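You operate a simulated robot arm through the tools that you are given. There is no shell and no other tool. Be economical: measure what you need, move in short steps, check, and stop when the job is done.

You run a simulated two-armed robot. Do the job below in one go: nothing can be reset, and whatever is moved stays where it is left.

TASK
Pick up the orange-collar bag with one hand, pass it to the other hand and put it on the plywood deck.

Only the result counts: the job must be done as asked and must still hold three seconds after the hand-in. Knocking over, shifting, dropping, spilling or breaking anything else fails it.

THE ROBOT
Two 7-joint arms with two-finger parallel grippers on one trunk, on a base that drives. Base frame: it is fixed to the floor where the robot stands at the start and does not move with it; the origin is under the middle of the robot, x ahead of it, y to its left, z up. Lengths are in mm, angles in rad, forces in N, time in s.
The left shoulder is at the start at [50, 187, 860], the right one opposite. With the tool pointing down near the work surface each hand reaches from about 100 to 600 mm from the robot's upright axis, wherever it stands, measured 20 degrees to its own side. Places, roughly: orange-collar bag (11x7x20 cm) [500, 0, 400]; plywood deck [1000, 1000, 800]. Payload 3.43 kg a hand.
The TCP of each hand is the grasp point between the finger pads, 30 mm short of the fingertips. In the tool frame z runs along the fingers and y along their closing line. Largest opening 94 mm; finger width 28, thickness 10; the body of the gripper, 50 by 96 mm, starts 55 mm behind the TCP.
Orientation is told as [roll, pitch, yaw] about the base's x, y, z axes, in that order, counted from this pose: with the fingers straight down and closing along the base's y, the tool's x points along the base's -x, its y along +y and its z along -z.

THE INTERFACE
- The arms move only by the tool arm_command. It takes "left_plan", "right_plan" or both (then of equal length, played together; a hand with none holds still); each is a list of rows, each a list of 7 numbers: the shift along the tool's x, y, z in mm, then the turn, a rotation vector about the tool's x, y, z in degrees, then the opening in per cent of the stroke, from 0 (shut) to 100 (fully open). In form: [[dx, dy, dz, wx, wy, wz, gripper], ...]. A call has 1 to 10 rows; each row is the pose to reach, as a shift and turn from the pose commanded when the call began, along the tool's axes at that moment. Each row takes 0.2 s and may step no farther than 50 mm and 0.15 rad from the row before; otherwise, or with a gripper value out of range, the whole call is refused. A pose out of reach is approached as far as the arm can. The call stops where the force on the tool passes 40 N (or 10 N more than at its start, if that is more) or the arm is blocked; 0.2 s more then pass. Each finger travels about 153 mm/s and halts on what it meets, pressing with about 44 N; the grip force reading is that of the motor and also rises with nothing between the fingers. The clock runs only during rows and for 0.2 s after the last one: add rows that repeat a pose to give the fingers time. It gives the time, the measured TCP pose, the force on the tool (base axes), the opening and the grip force at its end, in the units of the frame above (readings bear some noise), with the torque about the TCP (base axes, N m) and any sound that the robot's microphone picked up, and new pictures: "pictures" is both (left out), scene, wrist or none (wrist: the cameras of the hands that moved).
- Cameras (640 x 400 px; columns grow to the right, rows downward): "scene" is now at [126.9, 12.2, 990.2]; the picture's right is [0.12, -0.99, 0.00], its down [-0.80, -0.10, -0.60] and it looks along [0.59, 0.07, -0.80] (base axes); focal length 268 px, centre (320, 200). "left" rides on the left gripper at [76, -14, -103] in its tool frame; the picture's right is [0.18, 0.98, 0.00], its down [-0.75, 0.14, -0.64] and it looks along [-0.63, 0.12, 0.77] (tool axes); focal length 243 px, centre (320, 200). "right" rides on the right gripper at [76, 14, -102] in its tool frame; the picture's right is [-0.18, 0.98, 0.00], its down [-0.75, -0.14, -0.64] and it looks along [-0.63, -0.12, 0.77] (tool axes); focal length 243 px, centre (320, 200). There is no depth. A picture from a camera that has moved, and an enlarged one, comes with that camera's place and axes in the base frame and with its lens. The place of the scene camera against the robot may be out by one fixed shift of up to 12 mm in any direction.
- raise_lower(by): slides the trunk up (or, below 0, down) by that many mm; the arms and the scene camera ride with it, the base frame stays. It gives what a move gives, with no picture.
- base_move(legs): drives the robot by 1 to 6 legs, each [ahead, left, turn to the left] in mm, mm and rad, along the robot's own axes; the way and the turn of a leg run together, so that a leg with both is an arc; at most 1500 mm and 3.142 rad a leg. The arms and the cameras ride along, it lands a little off, and it stops where it bumps. It gives what a move gives, and a new picture of the scene camera.
- turn_head(pan, tilt): turns the head with the scene camera to pan (to the left, within 1.396 rad either way) and tilt (down, from -0.506 to 1.204), counted from straight ahead of the robot. It gives what a move gives, and a new picture of the scene camera.
- zoom(camera, box): a new picture of the part [left, top, right, bottom] of that camera's present view, enlarged. It takes no simulated time.
- job_done(): hands the job in; it is judged then, once.

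Go step by step. Nothing tells you exact positions but the pictures and the camera data: compare them with the known pose of the tool, close in by small moves and look again before you grip or let go. The budget is 120 turns and 260 pictures, counting those below and the enlarged ones. Unless the task says otherwise, let go and move clear before handing in, and close with one line.

The tools are called by a JSON object that holds its "name" and its "arguments". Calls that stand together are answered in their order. arm_command: Moves the arms, as the interface text tells. Its arguments: {"type":"object","properties":{"left_plan":{"type":"array","items":{"type":"array","items":{"type":"number"}}},"right_plan":{"type":"array","items":{"type":"array","items":{"type":"number"}}},"pictures":{"type":"string","enum":["both","scene","wrist","none"]}},"required":[]} The other tools are called the same way: raise_lower (by) slides the trunk up or down; base_move (legs) drives the base; turn_head (pan, tilt) turns the head that bears the scene camera; zoom (camera, box) takes an enlarged picture of a part of a camera's view; job_done () hands the job in.

At the start:

```text
t: 0.0
left_tcp_pos: [502.5, 245.7, 650.7]
left_tcp_rot: [0.001, 0.001, 0.0]
left_force: [0.1, -0.7, 0.7]
left_torque: [0.02, -0.02, 0.01]
left_width: 94.1
left_grasp_force: 0.0
right_tcp_pos: [524.6, -193.4, 637.0]
right_tcp_rot: [0.001, -0.001, 0.001]
right_force: [-0.5, 0.8, -0.3]
right_torque: [-0.04, 0.02, 0.0]
right_width: 94.0
right_grasp_force: 0.1
trunk travel left (down, up): [-75.0, 357.0]
robot x, y, heading: [-2.6, 4.1, 0.0]
head pan, tilt: [0.122, 0.93]
```

scene: 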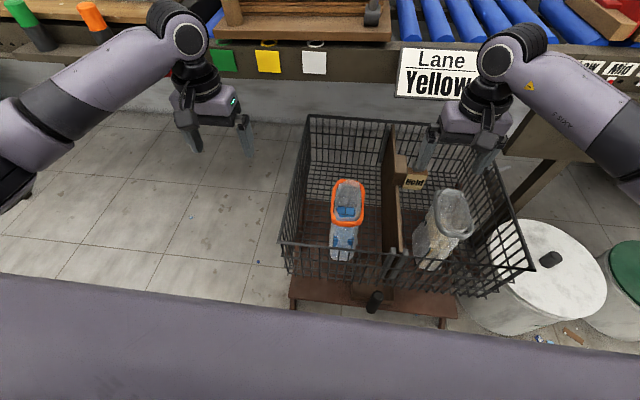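
right: 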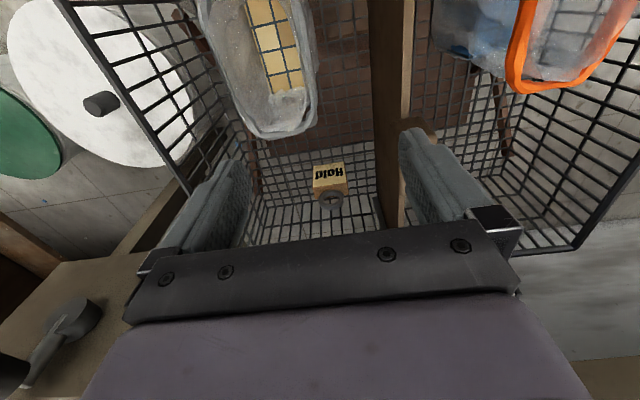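
left: 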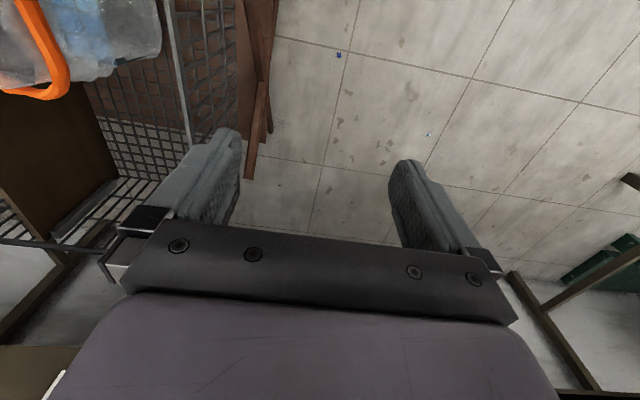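

The orange-collar bag stands in the left half of a wire basket, with a second bag on the other side of a divider. I will take a closer look at it, then look for the deck.

{"name": "zoom", "arguments": {"camera": "scene", "box": [260, 100, 480, 300]}}

{"name": "turn_head", "arguments": {"pan": 0.75, "tilt": 0.3}}

```text
2.00 times, centred on (370, 200) of scene
camera zoom: at [126.9, 12.2, 990.2], right [0.12, -0.99, 0.0], down [-0.8, -0.1, -0.6], along [0.59, 0.07, -0.8], focal length 537 px, centre (220, 200)
```

zoom: 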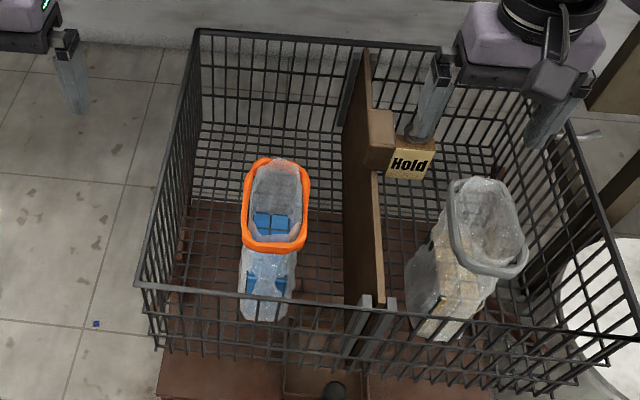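

```text
t: 1.0
left_tcp_pos: [502.4, 245.4, 650.0]
left_tcp_rot: [0.0, -0.001, 0.001]
left_force: [0.3, -0.4, 0.2]
left_torque: [0.0, 0.03, 0.01]
left_width: 93.7
left_grasp_force: 0.0
right_tcp_pos: [524.1, -195.2, 637.6]
right_tcp_rot: [0.001, -0.001, 0.001]
right_force: [0.3, 0.3, -0.3]
right_torque: [-0.01, 0.01, 0.0]
right_width: 94.2
right_grasp_force: 0.1
trunk travel left (down, up): [-75.0, 357.0]
robot x, y, heading: [-1.6, 3.6, 0.001]
head pan, tilt: [0.75, 0.3]
camera scene: at [122.0, 66.8, 1044.6], right [0.68, -0.73, 0.0], down [-0.22, -0.2, -0.95], along [0.7, 0.65, -0.3], focal length 268 px, centre (320, 200)
```

scene: 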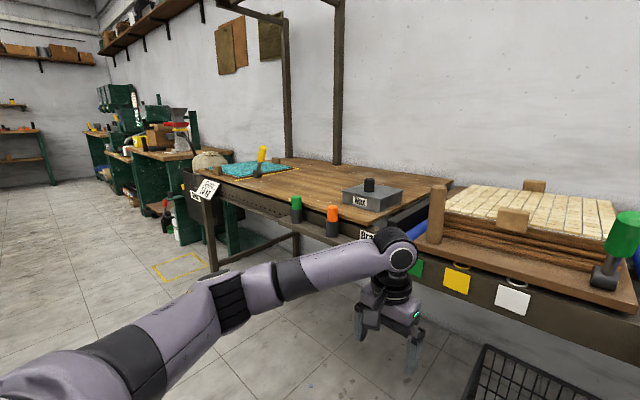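

{"name": "zoom", "arguments": {"camera": "scene", "box": [170, 130, 450, 305]}}

{"name": "zoom", "arguments": {"camera": "scene", "box": [400, 160, 640, 310]}}

```text
2.29 times, centred on (310, 218) of scene
camera zoom: at [122.0, 66.8, 1044.6], right [0.68, -0.73, 0.0], down [-0.22, -0.2, -0.95], along [0.7, 0.65, -0.3], focal length 614 px, centre (343, 160)
```

zoom: 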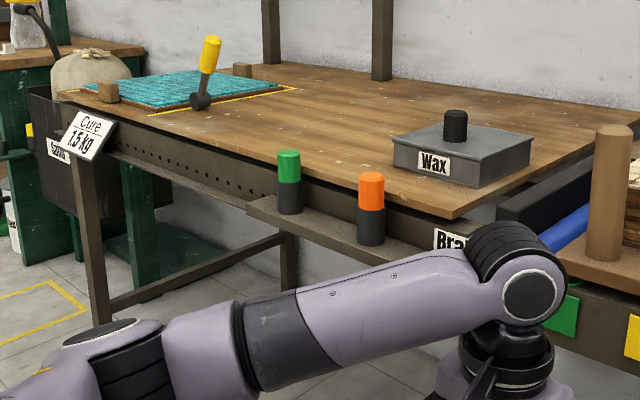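

```text
2.67 times, centred on (520, 235) of scene
camera zoom: at [122.0, 66.8, 1044.6], right [0.68, -0.73, 0.0], down [-0.22, -0.2, -0.95], along [0.7, 0.65, -0.3], focal length 716 px, centre (-213, 107)
```

zoom: 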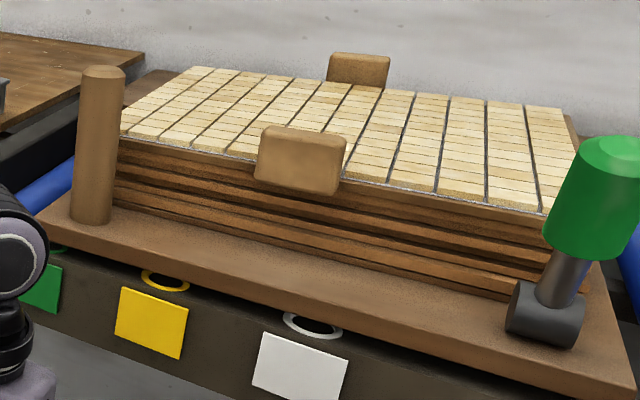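

The plywood deck appears to be the large bench top at the left; it needs a look from nearer later. The bag's collar measures about x 405–517, y -6, top z≈545. I bring the right hand over it, high up, and look.

{"name": "turn_head", "arguments": {"pan": 0.0, "tilt": 1.0}}

{"name": "arm_command", "arguments": {"right_plan": [[0, 0, -40, 0, 0, 0, 100], [15, 45, -40, 0, 0, 0, 100], [30, 90, -40, 0, 0, 0, 100], [45, 135, -40, 0, 0, 0, 100], [64, 178, -40, 0, 0, 0, 100], [64, 189, -40, 0, 0, 0, 100], [64, 189, -40, 0, 0, 0, 100]]}}

```text
t: 2.1
left_tcp_pos: [501.7, 246.3, 650.4]
left_tcp_rot: [0.0, 0.0, 0.0]
left_force: [-0.4, 1.2, 0.1]
left_torque: [0.01, 0.01, 0.01]
left_width: 93.9
left_grasp_force: 0.1
right_tcp_pos: [524.5, -194.9, 636.7]
right_tcp_rot: [0.0, -0.001, 0.001]
right_force: [-0.3, -0.5, -0.1]
right_torque: [-0.01, 0.03, -0.02]
right_width: 93.8
right_grasp_force: 0.1
trunk travel left (down, up): [-75.0, 357.0]
robot x, y, heading: [-4.8, 2.6, -0.002]
head pan, tilt: [0.0, 1.0]
camera scene: at [123.4, 3.3, 985.3], right [0.0, -1.0, 0.0], down [-0.84, 0.0, -0.54], along [0.54, 0.0, -0.84], focal length 268 px, centre (320, 200)
```

scene: 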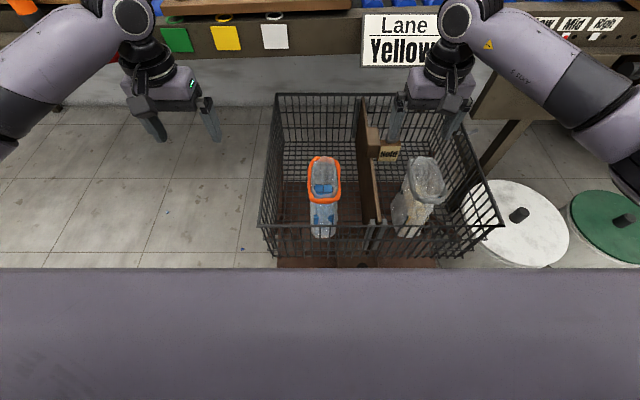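

```text
t: 3.7
left_tcp_pos: [502.1, 245.3, 650.7]
left_tcp_rot: [-0.002, 0.0, 0.001]
left_force: [-0.6, -0.5, -0.6]
left_torque: [0.0, -0.01, -0.03]
left_width: 94.1
left_grasp_force: 0.1
right_tcp_pos: [460.5, -4.0, 678.1]
right_tcp_rot: [0.001, 0.001, -0.001]
right_force: [0.2, -0.5, 0.0]
right_torque: [0.04, 0.01, 0.02]
right_width: 94.1
right_grasp_force: 0.0
trunk travel left (down, up): [-75.0, 357.0]
robot x, y, heading: [0.6, 0.5, 0.001]
head pan, tilt: [0.0, 1.0]
camera scene: at [123.4, 3.2, 985.2], right [0.0, -1.0, 0.0], down [-0.84, 0.0, -0.54], along [0.54, 0.0, -0.84], focal length 268 px, centre (320, 200)
camera right: at [385.1, 10.9, 781.3], right [0.18, 0.98, 0.0], down [0.75, -0.14, 0.64], along [0.63, -0.12, -0.77], focal length 243 px, centre (320, 200)
```

scene: 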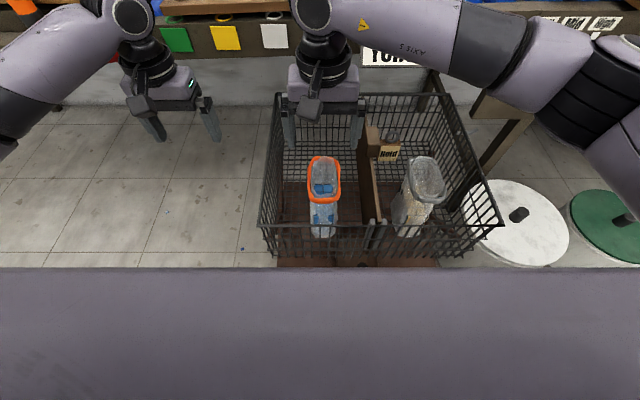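
right: 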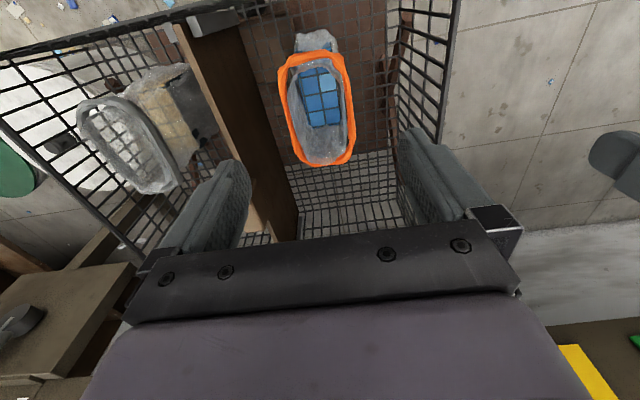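

The wrist view gives the collar as x 419–527, y -5.5, top near z 545. I check the clearance to the divider with a close-up.

{"name": "zoom", "arguments": {"camera": "right", "box": [160, 0, 480, 240]}}

```text
1.67 times, centred on (320, 120) of right
camera zoom: at [385.1, 10.9, 781.3], right [0.18, 0.98, 0.0], down [0.75, -0.14, 0.64], along [0.63, -0.12, -0.77], focal length 404 px, centre (320, 333)
```

zoom: 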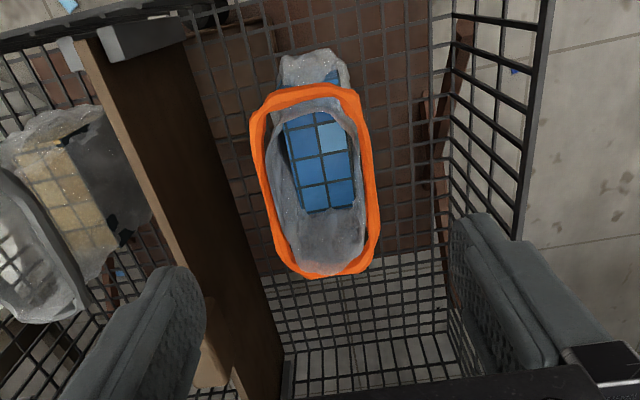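

Divider face is at about y -100, so there is room for open fingers. I go down part way, with x moved to 472.

{"name": "arm_command", "arguments": {"right_plan": [[-12, -1.5, 0, 0, 0, 0, 100], [-12, -1.5, 40, 0, 0, 0, 100], [-12, -1.5, 85, 0, 0, 0, 100], [-12, -1.5, 85, 0, 0, 0, 100]]}}

```text
t: 4.7
left_tcp_pos: [500.7, 246.2, 650.0]
left_tcp_rot: [0.001, -0.002, 0.0]
left_force: [0.2, 0.0, 0.1]
left_torque: [0.01, -0.02, -0.01]
left_width: 93.9
left_grasp_force: 0.1
right_tcp_pos: [469.7, -7.6, 592.6]
right_tcp_rot: [0.0, 0.0, 0.0]
right_force: [0.1, -0.4, -0.3]
right_torque: [0.01, -0.02, 0.0]
right_width: 93.9
right_grasp_force: 0.0
trunk travel left (down, up): [-75.0, 357.0]
robot x, y, heading: [-2.6, -3.0, 0.0]
head pan, tilt: [0.0, 1.0]
camera scene: at [123.4, 3.2, 985.2], right [0.0, -1.0, 0.0], down [-0.84, 0.0, -0.54], along [0.54, 0.0, -0.84], focal length 268 px, centre (320, 200)
camera right: at [394.9, 7.6, 694.8], right [0.18, 0.98, 0.0], down [0.75, -0.14, 0.64], along [0.63, -0.12, -0.77], focal length 243 px, centre (320, 200)
```

scene: 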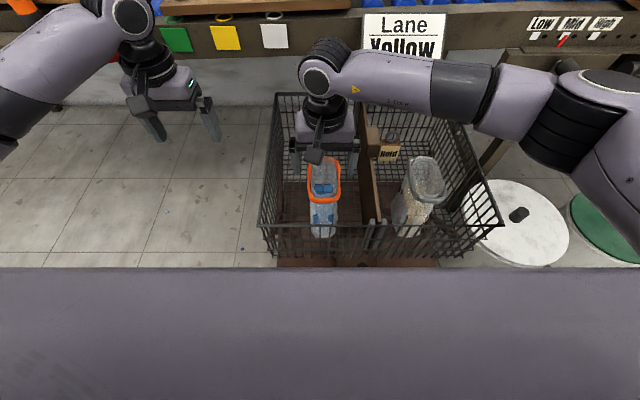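
right: 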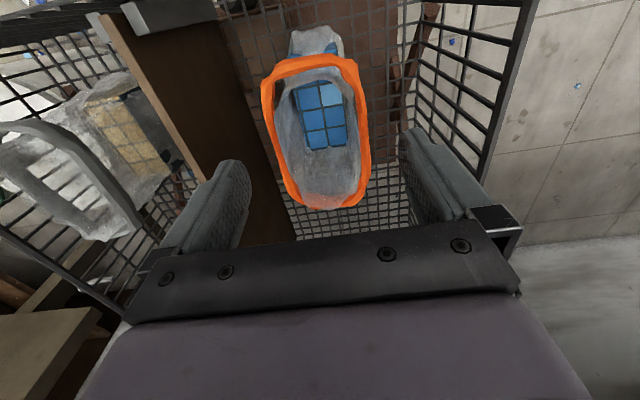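

Both views agree on the collar (419–527, y -6.5, top 545). I go down to TCP z≈525 and check before closing.

{"name": "arm_command", "arguments": {"right_plan": [[-2, 0.5, 35, 0, 0, 0, 100], [-2, 0.5, 68, 0, 0, 0, 100], [-2, 0.5, 68, 0, 0, 0, 100]]}}

{"name": "zoom", "arguments": {"camera": "scene", "box": [240, 80, 440, 260]}}

```text
t: 5.5
left_tcp_pos: [501.3, 245.9, 650.9]
left_tcp_rot: [0.0, 0.001, -0.001]
left_force: [-0.1, -0.5, -0.5]
left_torque: [-0.06, -0.01, 0.0]
left_width: 93.9
left_grasp_force: 0.0
right_tcp_pos: [474.3, -6.2, 524.6]
right_tcp_rot: [0.0, 0.001, -0.001]
right_force: [-0.4, 0.8, -0.6]
right_torque: [0.0, -0.03, 0.0]
right_width: 94.0
right_grasp_force: 0.1
trunk travel left (down, up): [-75.0, 357.0]
robot x, y, heading: [4.5, -1.2, 0.003]
head pan, tilt: [0.0, 1.0]
camera scene: at [123.4, 3.2, 985.2], right [0.0, -1.0, 0.0], down [-0.84, 0.0, -0.54], along [0.54, 0.0, -0.84], focal length 268 px, centre (320, 200)
camera right: at [398.6, 8.8, 626.9], right [0.18, 0.98, 0.0], down [0.75, -0.14, 0.64], along [0.63, -0.12, -0.77], focal length 243 px, centre (320, 200)
```

scene: 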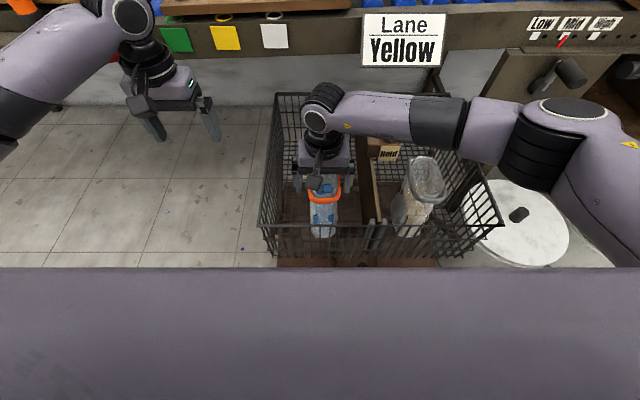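
right: 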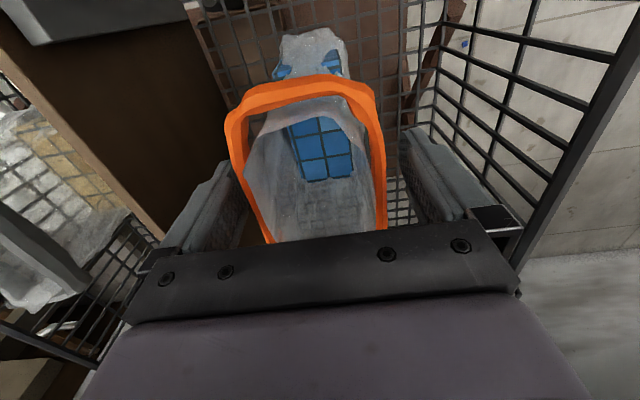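

```text
2.22 times, centred on (340, 170) of scene
camera zoom: at [123.4, 3.2, 985.2], right [0.0, -1.0, 0.0], down [-0.84, 0.0, -0.54], along [0.54, 0.0, -0.84], focal length 597 px, centre (276, 267)
```

zoom: 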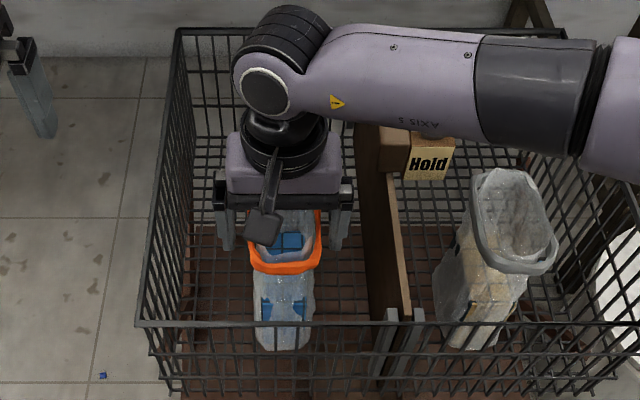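

The collar sits between the open fingers. I close the right hand on it.

{"name": "arm_command", "arguments": {"right_plan": [[0, 0, 0, 0, 0, 0, 70], [0, 0, 0, 0, 0, 0, 40], [0, 0, 0, 0, 0, 0, 0], [0, 0, 0, 0, 0, 0, 0], [0, 0, 0, 0, 0, 0, 0]]}}

```text
t: 6.7
left_tcp_pos: [501.6, 245.6, 650.4]
left_tcp_rot: [-0.002, -0.001, 0.0]
left_force: [-0.2, 0.8, 0.9]
left_torque: [0.03, -0.01, -0.02]
left_width: 94.1
left_grasp_force: 0.0
right_tcp_pos: [475.0, -6.3, 524.3]
right_tcp_rot: [0.0, 0.0, -0.001]
right_force: [0.8, -0.6, 0.3]
right_torque: [-0.03, -0.22, -0.05]
right_width: 66.2
right_grasp_force: 44.1
trunk travel left (down, up): [-75.0, 357.0]
robot x, y, heading: [-1.7, 2.1, -0.002]
head pan, tilt: [0.0, 1.0]
camera scene: at [123.4, 3.2, 985.2], right [0.0, -1.0, 0.0], down [-0.84, 0.0, -0.54], along [0.54, 0.0, -0.84], focal length 268 px, centre (320, 200)
camera right: at [398.6, 8.7, 627.1], right [0.18, 0.98, 0.0], down [0.75, -0.14, 0.64], along [0.63, -0.12, -0.77], focal length 243 px, centre (320, 200)
```

scene: 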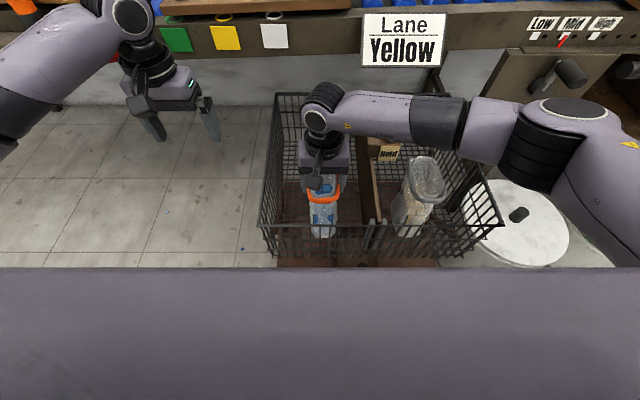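
right: 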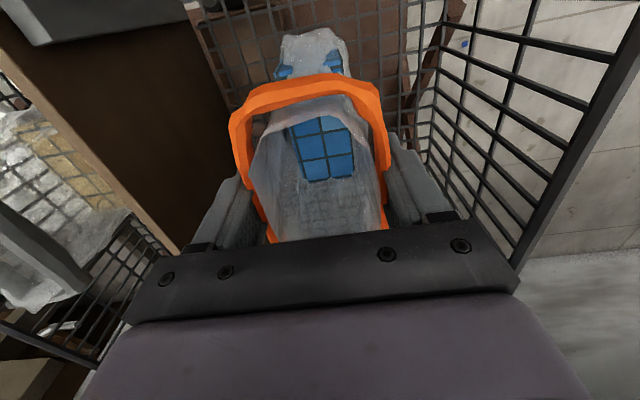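

Firm grip at 66 mm. I lift slowly at first, watching the weight.

{"name": "arm_command", "arguments": {"right_plan": [[0, 0, -10, 0, 0, 0, 0], [0, 0, -25, 0, 0, 0, 0], [0, 0, -40, 0, 0, 0, 0], [0, 0, -60, 0, 0, 0, 0], [0, 0, -60, 0, 0, 0, 0]]}}

```text
t: 7.9
left_tcp_pos: [501.4, 245.8, 650.9]
left_tcp_rot: [0.0, 0.001, 0.0]
left_force: [-0.2, -0.3, 0.0]
left_torque: [-0.03, 0.0, -0.04]
left_width: 94.2
left_grasp_force: 0.1
right_tcp_pos: [473.5, -8.7, 582.6]
right_tcp_rot: [0.0, -0.001, 0.001]
right_force: [-0.1, 0.2, -4.9]
right_torque: [-0.01, 0.03, 0.03]
right_width: 66.2
right_grasp_force: 43.6
trunk travel left (down, up): [-75.0, 357.0]
robot x, y, heading: [-2.1, -1.3, -0.003]
head pan, tilt: [0.0, 1.0]
camera scene: at [123.6, 3.2, 985.2], right [0.0, -1.0, 0.0], down [-0.84, 0.0, -0.54], along [0.54, 0.0, -0.84], focal length 268 px, centre (320, 200)
camera right: at [398.4, 8.4, 686.4], right [0.18, 0.98, 0.0], down [0.75, -0.14, 0.64], along [0.63, -0.12, -0.77], focal length 243 px, centre (320, 200)
```

scene: 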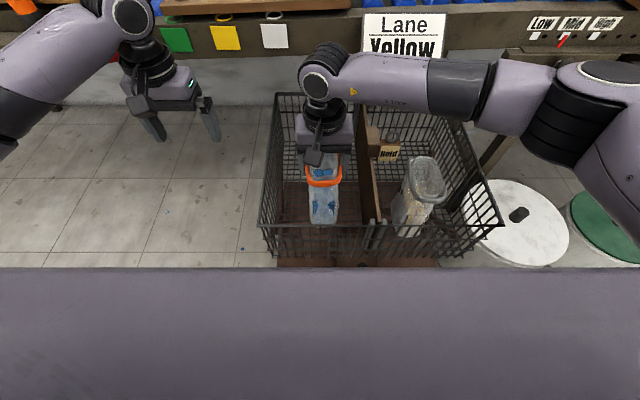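
right: 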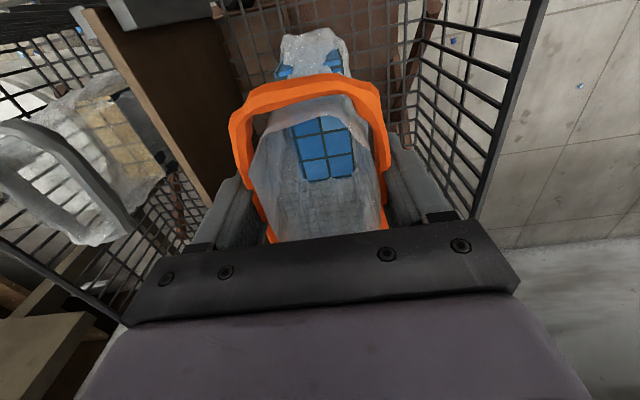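

The bag is up, weighing about 0.5 kg and held evenly. I raise the trunk to lift it clear of the basket.

{"name": "raise_lower", "arguments": {"by": 250}}

{"name": "turn_head", "arguments": {"pan": 0.0, "tilt": 0.85}}

```text
t: 10.5
left_tcp_pos: [502.0, 246.1, 900.9]
left_tcp_rot: [0.0, -0.001, 0.0]
left_force: [0.8, 1.4, -0.4]
left_torque: [0.01, -0.01, 0.03]
left_width: 94.2
left_grasp_force: 0.2
right_tcp_pos: [474.7, -7.0, 832.9]
right_tcp_rot: [-0.001, 0.0, 0.0]
right_force: [-0.4, 0.8, -4.7]
right_torque: [0.03, 0.03, -0.02]
right_width: 66.2
right_grasp_force: 44.5
trunk travel left (down, up): [-325.0, 107.0]
robot x, y, heading: [-1.4, -1.1, 0.001]
head pan, tilt: [0.0, 1.0]
```

```text
t: 11.2
left_tcp_pos: [502.4, 245.7, 900.2]
left_tcp_rot: [0.0, 0.0, 0.001]
left_force: [0.6, 0.7, -0.4]
left_torque: [-0.04, 0.01, 0.0]
left_width: 94.0
left_grasp_force: 0.1
right_tcp_pos: [474.9, -5.4, 834.1]
right_tcp_rot: [-0.001, 0.001, 0.0]
right_force: [0.1, -0.2, -3.6]
right_torque: [-0.02, 0.02, -0.01]
right_width: 66.3
right_grasp_force: 44.2
trunk travel left (down, up): [-325.0, 107.0]
robot x, y, heading: [-1.1, -0.3, 0.0]
head pan, tilt: [0.0, 0.85]
camera scene: at [132.2, 3.2, 1246.2], right [0.0, -1.0, 0.0], down [-0.75, 0.0, -0.66], along [0.66, 0.0, -0.75], focal length 268 px, centre (320, 200)
```

scene: 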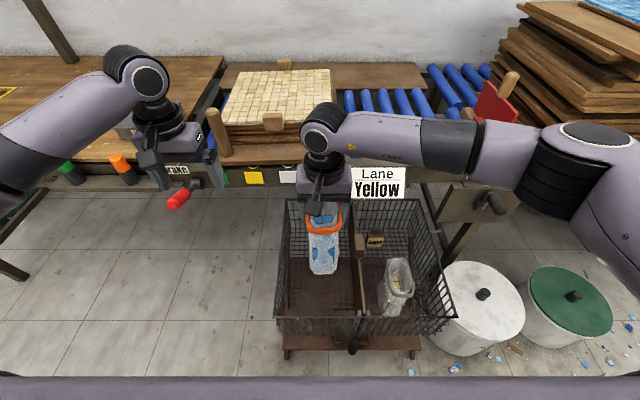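

The bag hangs clear above the basket. Now I tilt the left hand (fingers forward and 30° down) and draw it back, off to the left of the bag.

{"name": "arm_command", "arguments": {"left_plan": [[15, 0, 0, 0, -7.5, 0, 100], [30, 0, 0, 0, -15, 0, 100], [45, 0, 0, 0, -22.5, 0, 100], [60, 0, 0, 0, -30, 0, 100], [75, 0, 0, 0, -37.5, 0, 100], [90, 0, 0, 0, -45, 0, 100], [105, 0, 0, 0, -52.5, 0, 100], [120, 0, 0, 0, -60, 0, 100], [120, 0, 0, 0, -60, 0, 100]]}}

```text
t: 13.2
left_tcp_pos: [395.5, 245.1, 891.0]
left_tcp_rot: [-0.002, -1.047, 0.001]
left_force: [0.4, -0.3, 0.4]
left_torque: [-0.01, -0.03, 0.0]
left_width: 94.0
left_grasp_force: 0.0
left hand out of reach, approached as far as the arm can: row 7, 8, 9
right_tcp_pos: [475.0, -6.8, 832.6]
right_tcp_rot: [0.002, 0.0, 0.0]
right_force: [0.8, 0.3, -4.4]
right_torque: [-0.01, 0.01, 0.01]
right_width: 66.4
right_grasp_force: 43.9
trunk travel left (down, up): [-325.0, 107.0]
robot x, y, heading: [-0.0, -0.7, -0.002]
head pan, tilt: [0.0, 0.85]
camera scene: at [132.3, 3.2, 1246.3], right [0.0, -1.0, 0.0], down [-0.75, 0.0, -0.66], along [0.66, 0.0, -0.75], focal length 268 px, centre (320, 200)
camera left: at [269.0, 229.1, 874.8], right [-0.09, 0.98, -0.16], down [-0.18, 0.14, 0.97], along [0.98, 0.12, 0.16], focal length 243 px, centre (320, 200)
```

scene: 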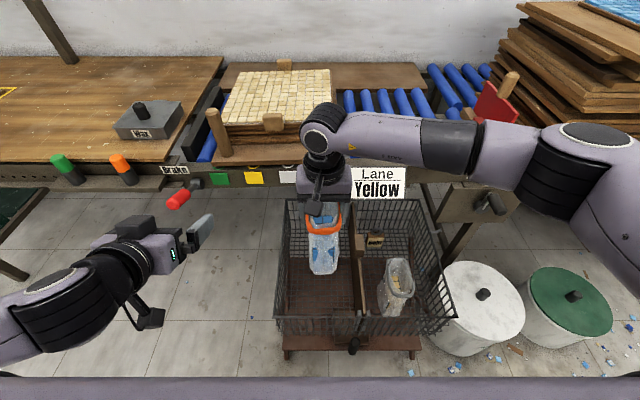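
left: 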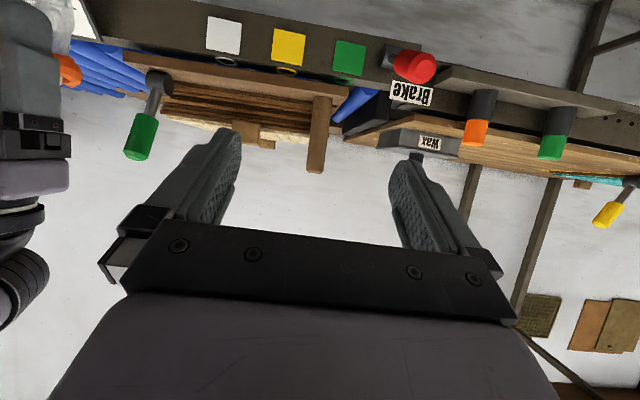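

The left hand can hold that tilt from about x 395 forward. I move the bag a little ahead and left (to about x 520, y 80), clear of the bench and basket.

{"name": "arm_command", "arguments": {"right_plan": [[-9, 18, 0, 0, 0, 0, 0], [-18, 36, 0, 0, 0, 0, 0], [-27, 54, 0, 0, 0, 0, 0], [-36, 72, 0, 0, 0, 0, 0], [-45, 87, 0, 0, 0, 0, 0], [-45, 87, 0, 0, 0, 0, 0], [-45, 87, 0, 0, 0, 0, 0]]}}

```text
t: 14.8
left_tcp_pos: [394.4, 243.4, 889.5]
left_tcp_rot: [0.0, -1.047, 0.002]
left_force: [0.0, -0.5, 0.0]
left_torque: [-0.01, -0.01, 0.0]
left_width: 94.0
left_grasp_force: 0.2
right_tcp_pos: [527.3, 67.0, 832.7]
right_tcp_rot: [-0.004, -0.001, -0.026]
right_force: [0.7, 0.4, -5.4]
right_torque: [0.04, 0.02, 0.02]
right_width: 66.4
right_grasp_force: 44.3
trunk travel left (down, up): [-325.0, 107.0]
robot x, y, heading: [1.5, 4.1, -0.004]
head pan, tilt: [0.0, 0.85]
camera scene: at [132.3, 3.1, 1246.3], right [0.0, -1.0, 0.0], down [-0.75, 0.0, -0.66], along [0.66, 0.0, -0.75], focal length 268 px, centre (320, 200)
camera right: at [450.9, 84.8, 935.1], right [0.21, 0.98, 0.0], down [0.75, -0.16, 0.64], along [0.63, -0.14, -0.77], focal length 243 px, centre (320, 200)
```

scene: 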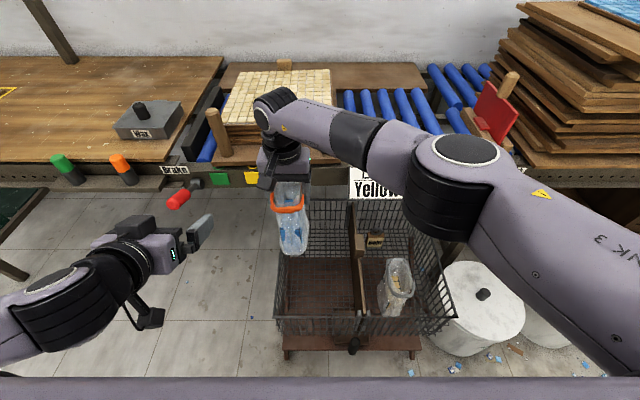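
right: 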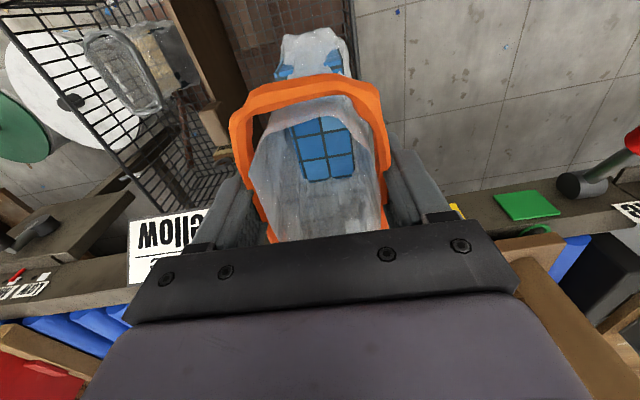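

The right arm is at its reach limit there, so I ease the bag back a little, and bring the left hand down to its approach height, still off to the side.

{"name": "arm_command", "arguments": {"right_plan": [[2, -10, 0, 0, 0, 0, 0], [5, -20, 0, 0, 0, 0, 0], [5, -28, 0, 0, 0, 0, 0], [5, -28, 0, 0, 0, 0, 0], [5, -28, 0, 0, 0, 0, 0]], "left_plan": [[20, -10, 20, 0, 0, 0, 100], [45, -25, 40, 0, 0, 0, 100], [70, -45, 61, 0, 0, 0, 100], [70, -60, 61, 0, 0, 0, 100], [70, -60, 61, 0, 0, 0, 100]]}}

```text
t: 16.0
left_tcp_pos: [413.7, 186.5, 800.3]
left_tcp_rot: [0.002, -1.048, -0.001]
left_force: [-0.3, -0.7, -0.7]
left_torque: [0.0, 0.01, -0.01]
left_width: 94.0
left_grasp_force: 0.1
right_tcp_pos: [513.6, 52.2, 833.3]
right_tcp_rot: [0.0, 0.001, 0.0]
right_force: [-0.3, 1.4, -4.3]
right_torque: [-0.01, 0.0, -0.01]
right_width: 66.2
right_grasp_force: 43.9
trunk travel left (down, up): [-325.0, 107.0]
robot x, y, heading: [-1.5, 3.9, 0.001]
head pan, tilt: [0.0, 0.85]
camera scene: at [132.2, 3.3, 1246.3], right [0.0, -1.0, 0.0], down [-0.75, 0.0, -0.66], along [0.66, 0.0, -0.75], focal length 268 px, centre (320, 200)
camera right: at [438.0, 67.4, 935.3], right [0.18, 0.98, 0.0], down [0.75, -0.14, 0.64], along [0.63, -0.12, -0.77], focal length 243 px, centre (320, 200)
camera left: at [286.7, 170.1, 784.3], right [-0.09, 0.98, -0.16], down [-0.18, 0.14, 0.97], along [0.98, 0.12, 0.16], focal length 243 px, centre (320, 200)
```

scene: 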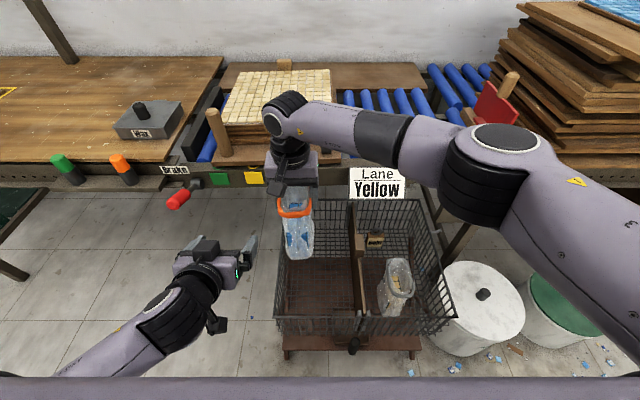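
right: 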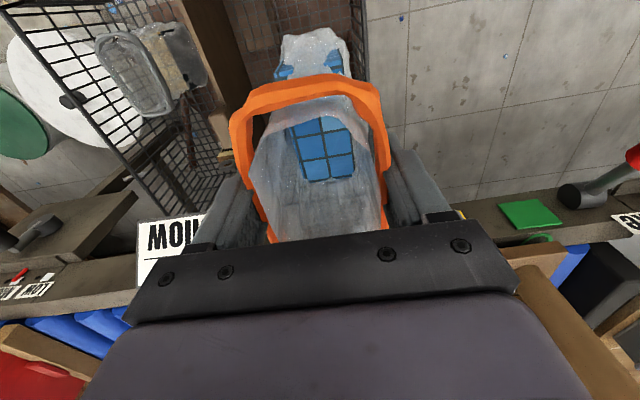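
left: 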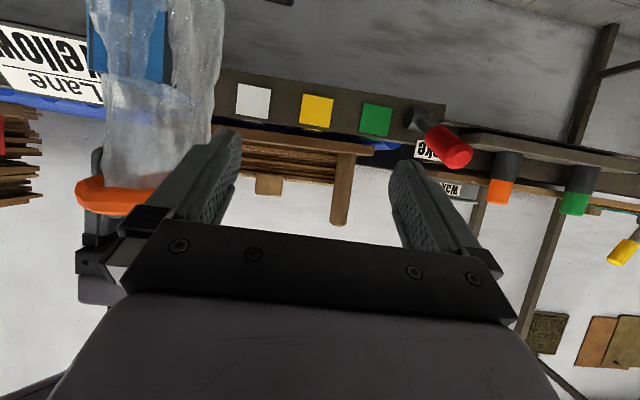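

The bag and left hand line up in height; I slide the left hand sideways to be straight behind the bag, fingers still short of it.

{"name": "arm_command", "arguments": {"left_plan": [[0, -30, -6, 0, 0, 0, 100], [0, -60, -6, 0, 0, 0, 100], [0, -90, -6, 0, 0, 0, 100], [0, -115, -6, 0, 0, 0, 100], [0, -133.5, -6, 0, 0, 0, 100], [0, -133.5, -6, 0, 0, 0, 100]]}}

```text
t: 17.4
left_tcp_pos: [420.9, 103.7, 791.5]
left_tcp_rot: [0.294, -1.067, -0.239]
left_force: [0.3, 0.0, -0.3]
left_torque: [0.0, -0.02, 0.01]
left_width: 93.6
left_grasp_force: 0.1
right_tcp_pos: [513.2, 52.0, 832.4]
right_tcp_rot: [-0.002, 0.002, -0.001]
right_force: [1.0, -0.8, -4.9]
right_torque: [0.0, 0.04, 0.02]
right_width: 66.3
right_grasp_force: 43.7
trunk travel left (down, up): [-325.0, 107.0]
robot x, y, heading: [-0.8, 2.9, -0.002]
head pan, tilt: [0.0, 0.85]
stopped in row 6 (left hand): the arm was blocked; the commanded pose is now the measured one
camera scene: at [132.3, 3.3, 1246.3], right [0.0, -1.0, 0.0], down [-0.75, 0.0, -0.66], along [0.66, 0.0, -0.75], focal length 268 px, centre (320, 200)
camera left: at [294.3, 88.4, 770.3], right [-0.1, 0.99, -0.02], down [-0.21, 0.0, 0.98], along [0.97, 0.11, 0.21], focal length 243 px, centre (320, 200)
```

scene: 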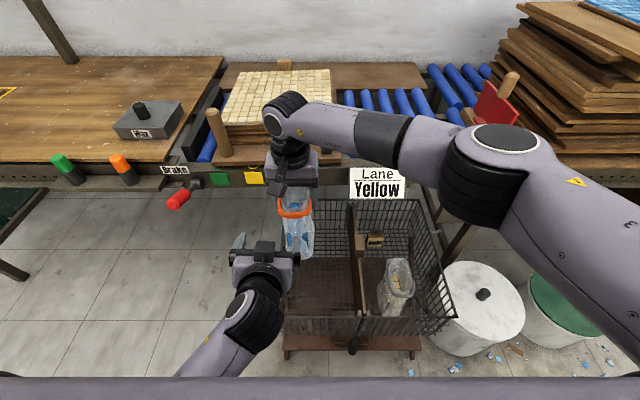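
left: 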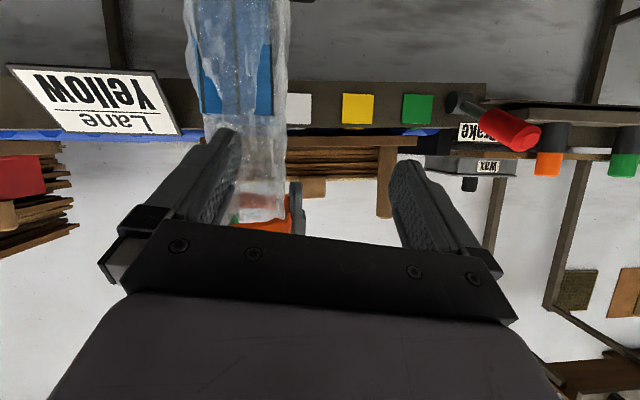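

The left arm hit its own limit (no contact): it cannot point straight ahead this near the middle. So I back it out and turn both hands about 40° clockwise, with the left hand pointing ahead-right and the bag turned to match.

{"name": "arm_command", "arguments": {"left_plan": [[2, 38, -7, 0, 0, 0, 100], [4.4, 77.4, -14, 0, 0, 0, 100], [4.4, 77.4, -14, 6.6, -0.1, 2.2, 100], [4.4, 77.4, -14, 13.2, -0.3, 4.4, 100], [4.4, 77.4, -14, 19.8, -0.4, 6.6, 100], [4.4, 77.4, -14, 26.5, -0.5, 8.7, 100], [4.4, 77.4, -14, 33.1, -0.7, 10.9, 100], [4.4, 77.4, -14, 39.7, -0.8, 13.1, 100], [4.4, 77.4, -14, 39.7, -0.8, 13.1, 100]], "right_plan": [[0, 0, 0, 0, 0, 0, 0], [0, 0, 0, 0, 0, 0, 0], [0, 0, 0, 0, 0, 6.7, 0], [0, 0, 0, 0, 0, 13.4, 0], [0, 0, 0, 0, 0, 20, 0], [0, 0, 0, 0, 0, 26.7, 0], [0, 0, 0, 0, 0, 33.4, 0], [0, 0, 0, 0, 0, 40, 0], [0, 0, 0, 0, 0, 40, 0]]}}

```text
t: 19.4
left_tcp_pos: [402.5, 177.6, 805.2]
left_tcp_rot: [-0.011, -1.045, -0.696]
left_force: [-0.3, 0.0, -0.5]
left_torque: [-0.02, 0.01, -0.01]
left_width: 94.2
left_grasp_force: 0.0
right_tcp_pos: [512.9, 51.5, 832.2]
right_tcp_rot: [0.0, -0.001, -0.699]
right_force: [0.2, 0.2, -4.3]
right_torque: [0.01, 0.02, 0.0]
right_width: 66.2
right_grasp_force: 43.6
trunk travel left (down, up): [-325.0, 107.0]
robot x, y, heading: [1.0, 2.7, -0.002]
head pan, tilt: [0.0, 0.85]
camera scene: at [132.2, 3.3, 1246.3], right [0.0, -1.0, 0.0], down [-0.75, 0.0, -0.66], along [0.66, 0.0, -0.75], focal length 268 px, centre (320, 200)
camera right: at [465.4, 112.8, 935.3], right [0.77, 0.63, 0.0], down [0.49, -0.59, 0.64], along [0.41, -0.5, -0.77], focal length 243 px, centre (320, 200)
camera left: at [297.8, 247.7, 790.4], right [0.56, 0.81, -0.16], down [-0.04, 0.23, 0.97], along [0.82, -0.54, 0.16], focal length 243 px, centre (320, 200)
```

scene: 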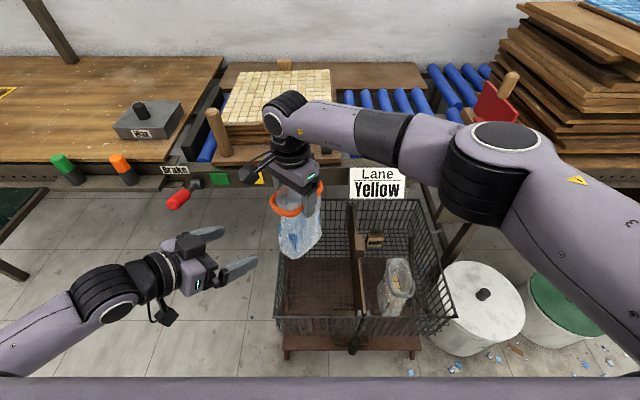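
right: 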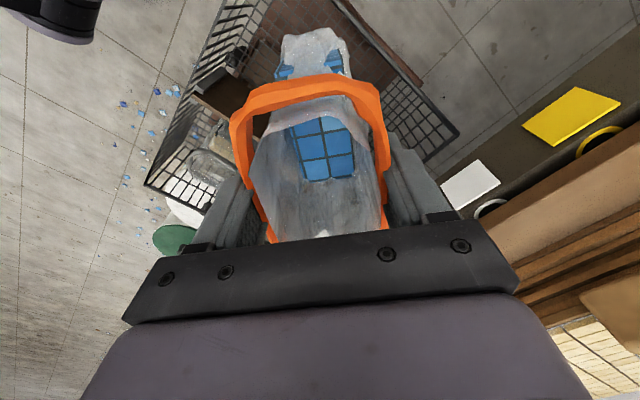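
left: 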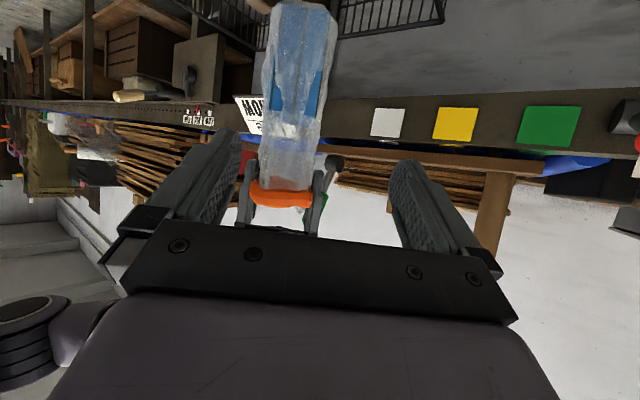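

Both hands turned cleanly. I level the left hand to 15° down and line it up with the bag, still about 130 mm short of its middle.

{"name": "arm_command", "arguments": {"left_plan": [[0, -12, 10, 0, -5, 0, 100], [0, -25, 20, 0, -10, 0, 100], [0, -25, 33, 0, -15, 0, 100], [0, -25, 46, 0, -15, 0, 100], [0, -25, 46, 0, -15, 0, 100]]}}

```text
t: 20.6
left_tcp_pos: [419.0, 131.3, 781.3]
left_tcp_rot: [-0.014, -1.306, -0.687]
left_force: [0.8, 0.1, 0.1]
left_torque: [0.02, 0.0, 0.02]
left_width: 94.2
left_grasp_force: 0.1
right_tcp_pos: [513.9, 50.6, 832.4]
right_tcp_rot: [0.0, 0.0, -0.698]
right_force: [-0.2, 0.2, -5.5]
right_torque: [0.03, 0.0, 0.01]
right_width: 66.1
right_grasp_force: 44.2
trunk travel left (down, up): [-325.0, 107.0]
robot x, y, heading: [3.0, 0.7, 0.0]
head pan, tilt: [0.0, 0.85]
camera scene: at [132.3, 3.3, 1246.3], right [0.0, -1.0, 0.0], down [-0.75, 0.0, -0.66], along [0.66, 0.0, -0.75], focal length 268 px, centre (320, 200)
camera left: at [318.0, 197.0, 734.4], right [0.6, 0.78, -0.18], down [-0.23, 0.38, 0.89], along [0.77, -0.49, 0.41], focal length 243 px, centre (320, 200)
```

scene: 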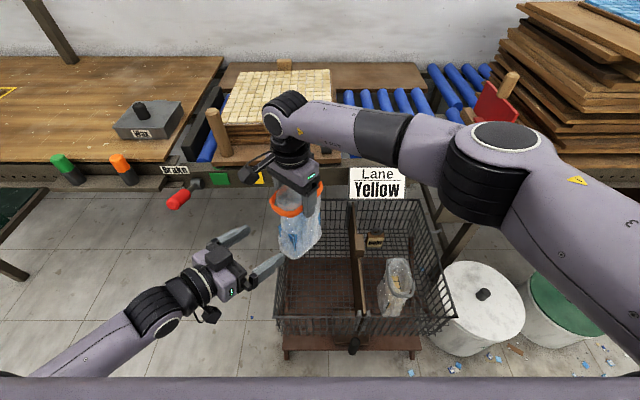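
left: 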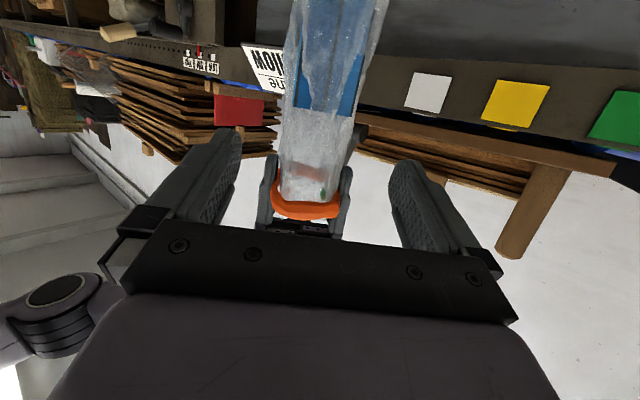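

The bag is centred between the left fingers. I go forward half way and check.

{"name": "arm_command", "arguments": {"left_plan": [[0, 0, 30, 0, 0, 0, 100], [0, 0, 60, 0, 0, 0, 100], [0, 0, 80, 0, 0, 0, 100], [0, 0, 80, 0, 0, 0, 100]]}}

{"name": "zoom", "arguments": {"camera": "scene", "box": [180, 130, 380, 280]}}

```text
t: 21.6
left_tcp_pos: [477.6, 81.6, 760.5]
left_tcp_rot: [-0.015, -1.307, -0.686]
left_force: [-0.5, 0.6, 0.3]
left_torque: [0.0, 0.0, 0.02]
left_width: 93.9
left_grasp_force: 0.1
right_tcp_pos: [514.5, 51.9, 833.0]
right_tcp_rot: [-0.001, 0.001, -0.699]
right_force: [-0.7, 0.9, -5.4]
right_torque: [0.02, -0.02, -0.01]
right_width: 66.4
right_grasp_force: 43.8
trunk travel left (down, up): [-325.0, 107.0]
robot x, y, heading: [0.9, 0.0, 0.001]
head pan, tilt: [0.0, 0.85]
camera scene: at [132.3, 3.3, 1246.3], right [0.0, -1.0, 0.0], down [-0.75, 0.0, -0.66], along [0.66, 0.0, -0.75], focal length 268 px, centre (320, 200)
camera left: at [377.3, 147.0, 713.6], right [0.6, 0.78, -0.18], down [-0.23, 0.38, 0.89], along [0.77, -0.49, 0.41], focal length 243 px, centre (320, 200)
```

scene: 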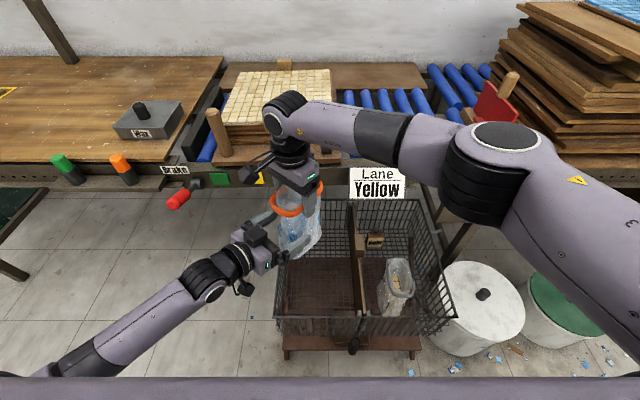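
left: 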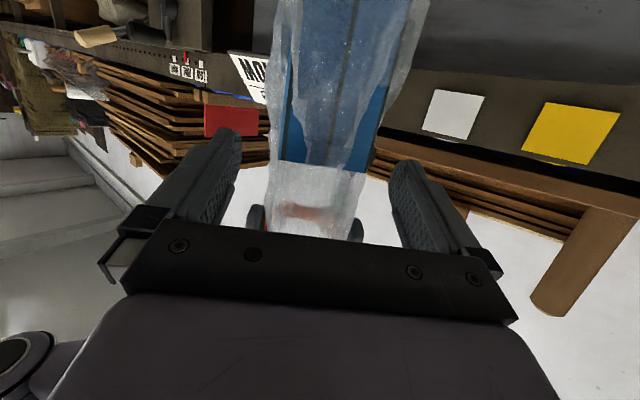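

```text
2.67 times, centred on (280, 205) of scene
camera zoom: at [132.3, 3.3, 1246.3], right [0.0, -1.0, 0.0], down [-0.75, 0.0, -0.66], along [0.66, 0.0, -0.75], focal length 716 px, centre (427, 187)
```

zoom: 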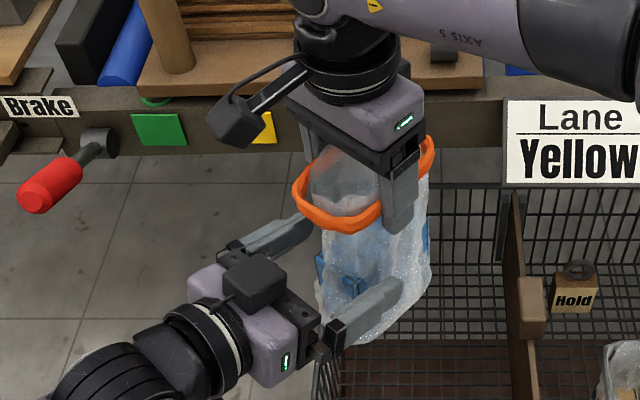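

Fingers straddle the bag with room on both sides. I advance the last 30 mm.

{"name": "arm_command", "arguments": {"left_plan": [[0, 0, 12, 0, 0, 0, 100], [0, 0, 22, 0, 0, 0, 100], [0, 0, 30, 0, 0, 0, 100], [0, 0, 30, 0, 0, 0, 100]]}}

{"name": "zoom", "arguments": {"camera": "scene", "box": [180, 130, 380, 280]}}

```text
t: 22.6
left_tcp_pos: [499.9, 62.3, 752.0]
left_tcp_rot: [-0.017, -1.307, -0.686]
left_force: [-0.2, -0.9, -0.8]
left_torque: [0.01, -0.01, 0.01]
left_width: 94.2
left_grasp_force: 0.1
right_tcp_pos: [513.4, 51.9, 833.2]
right_tcp_rot: [0.0, -0.001, -0.697]
right_force: [0.6, 0.2, -5.4]
right_torque: [0.0, 0.05, 0.02]
right_width: 66.3
right_grasp_force: 44.0
trunk travel left (down, up): [-325.0, 107.0]
robot x, y, heading: [-2.4, 2.1, -0.0]
head pan, tilt: [0.0, 0.85]
camera scene: at [132.3, 3.3, 1246.3], right [0.0, -1.0, 0.0], down [-0.75, 0.0, -0.66], along [0.66, 0.0, -0.75], focal length 268 px, centre (320, 200)
camera left: at [399.9, 127.6, 705.5], right [0.6, 0.78, -0.18], down [-0.23, 0.38, 0.89], along [0.77, -0.49, 0.41], focal length 243 px, centre (320, 200)
```

scene: 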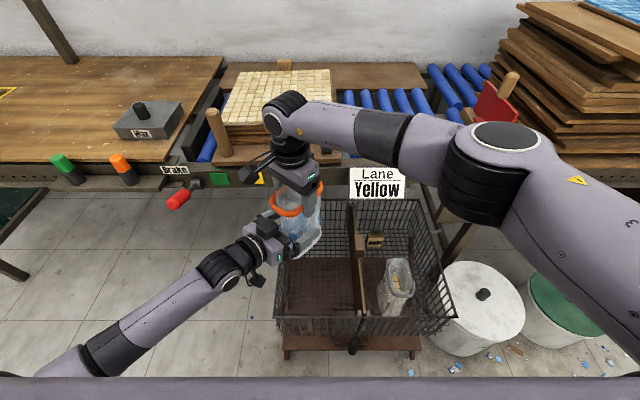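
left: 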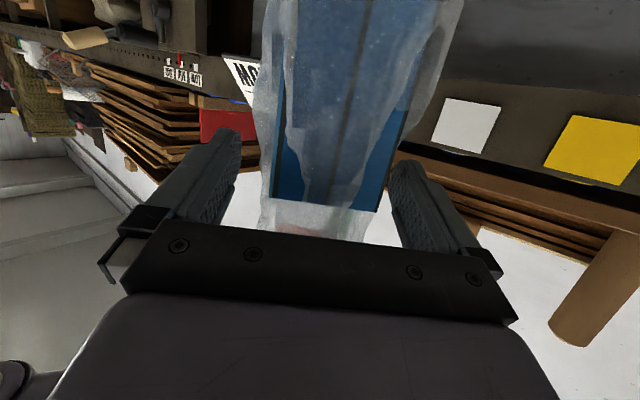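

```text
2.67 times, centred on (280, 205) of scene
camera zoom: at [132.3, 3.3, 1246.3], right [0.0, -1.0, 0.0], down [-0.75, 0.0, -0.66], along [0.66, 0.0, -0.75], focal length 716 px, centre (427, 187)
```

zoom: 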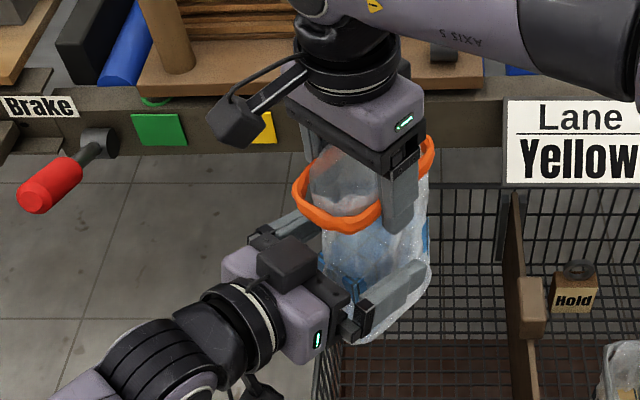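

No contact yet and the bag lies between the pads. I close the left hand while the right holds.

{"name": "arm_command", "arguments": {"left_plan": [[0, 0, 0, 0, 0, 0, 80], [0, 0, 0, 0, 0, 0, 60], [0, 0, 0, 0, 0, 0, 30], [0, 0, 0, 0, 0, 0, 0], [0, 0, 0, 0, 0, 0, 0], [0, 0, 0, 0, 0, 0, 0]]}}

{"name": "zoom", "arguments": {"camera": "scene", "box": [180, 130, 380, 280]}}

```text
t: 23.9
left_tcp_pos: [500.1, 62.6, 752.1]
left_tcp_rot: [-0.017, -1.306, -0.683]
left_force: [1.8, -0.1, 0.4]
left_torque: [0.11, 0.01, 0.19]
left_width: 60.3
left_grasp_force: 43.6
right_tcp_pos: [513.5, 51.2, 832.4]
right_tcp_rot: [-0.001, 0.001, -0.699]
right_force: [-1.8, 0.8, -4.3]
right_torque: [-0.01, 0.05, -0.21]
right_width: 66.1
right_grasp_force: 44.4
trunk travel left (down, up): [-325.0, 107.0]
robot x, y, heading: [0.8, 1.2, 0.003]
head pan, tilt: [0.0, 0.85]
camera scene: at [132.3, 3.3, 1246.3], right [0.0, -1.0, 0.0], down [-0.75, 0.0, -0.66], along [0.66, 0.0, -0.75], focal length 268 px, centre (320, 200)
camera left: at [399.9, 127.8, 705.6], right [0.6, 0.78, -0.18], down [-0.23, 0.38, 0.89], along [0.77, -0.49, 0.41], focal length 243 px, centre (320, 200)
```

scene: 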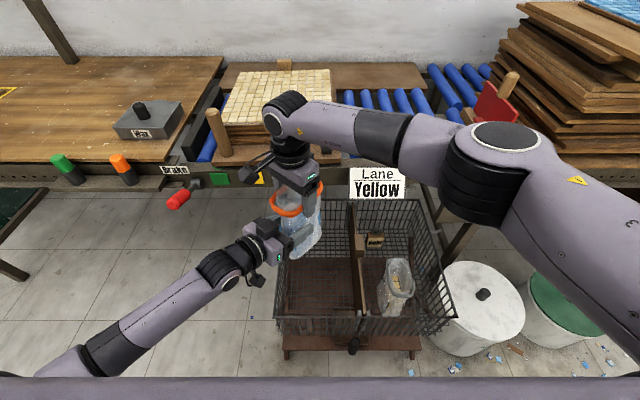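
left: 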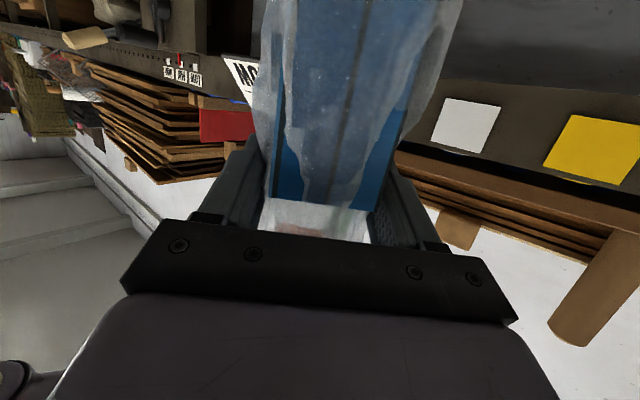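

```text
2.67 times, centred on (280, 205) of scene
camera zoom: at [132.3, 3.3, 1246.3], right [0.0, -1.0, 0.0], down [-0.75, 0.0, -0.66], along [0.66, 0.0, -0.75], focal length 716 px, centre (427, 187)
```

zoom: 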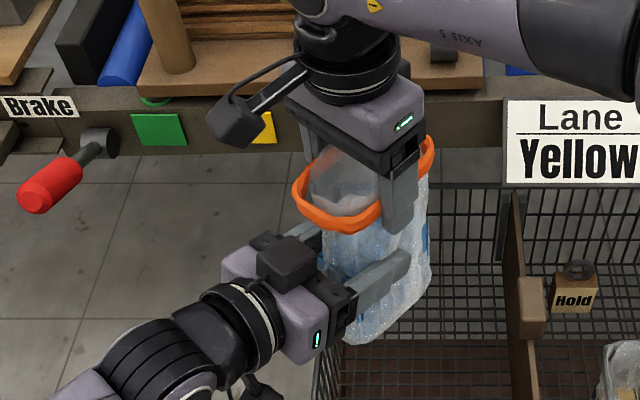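

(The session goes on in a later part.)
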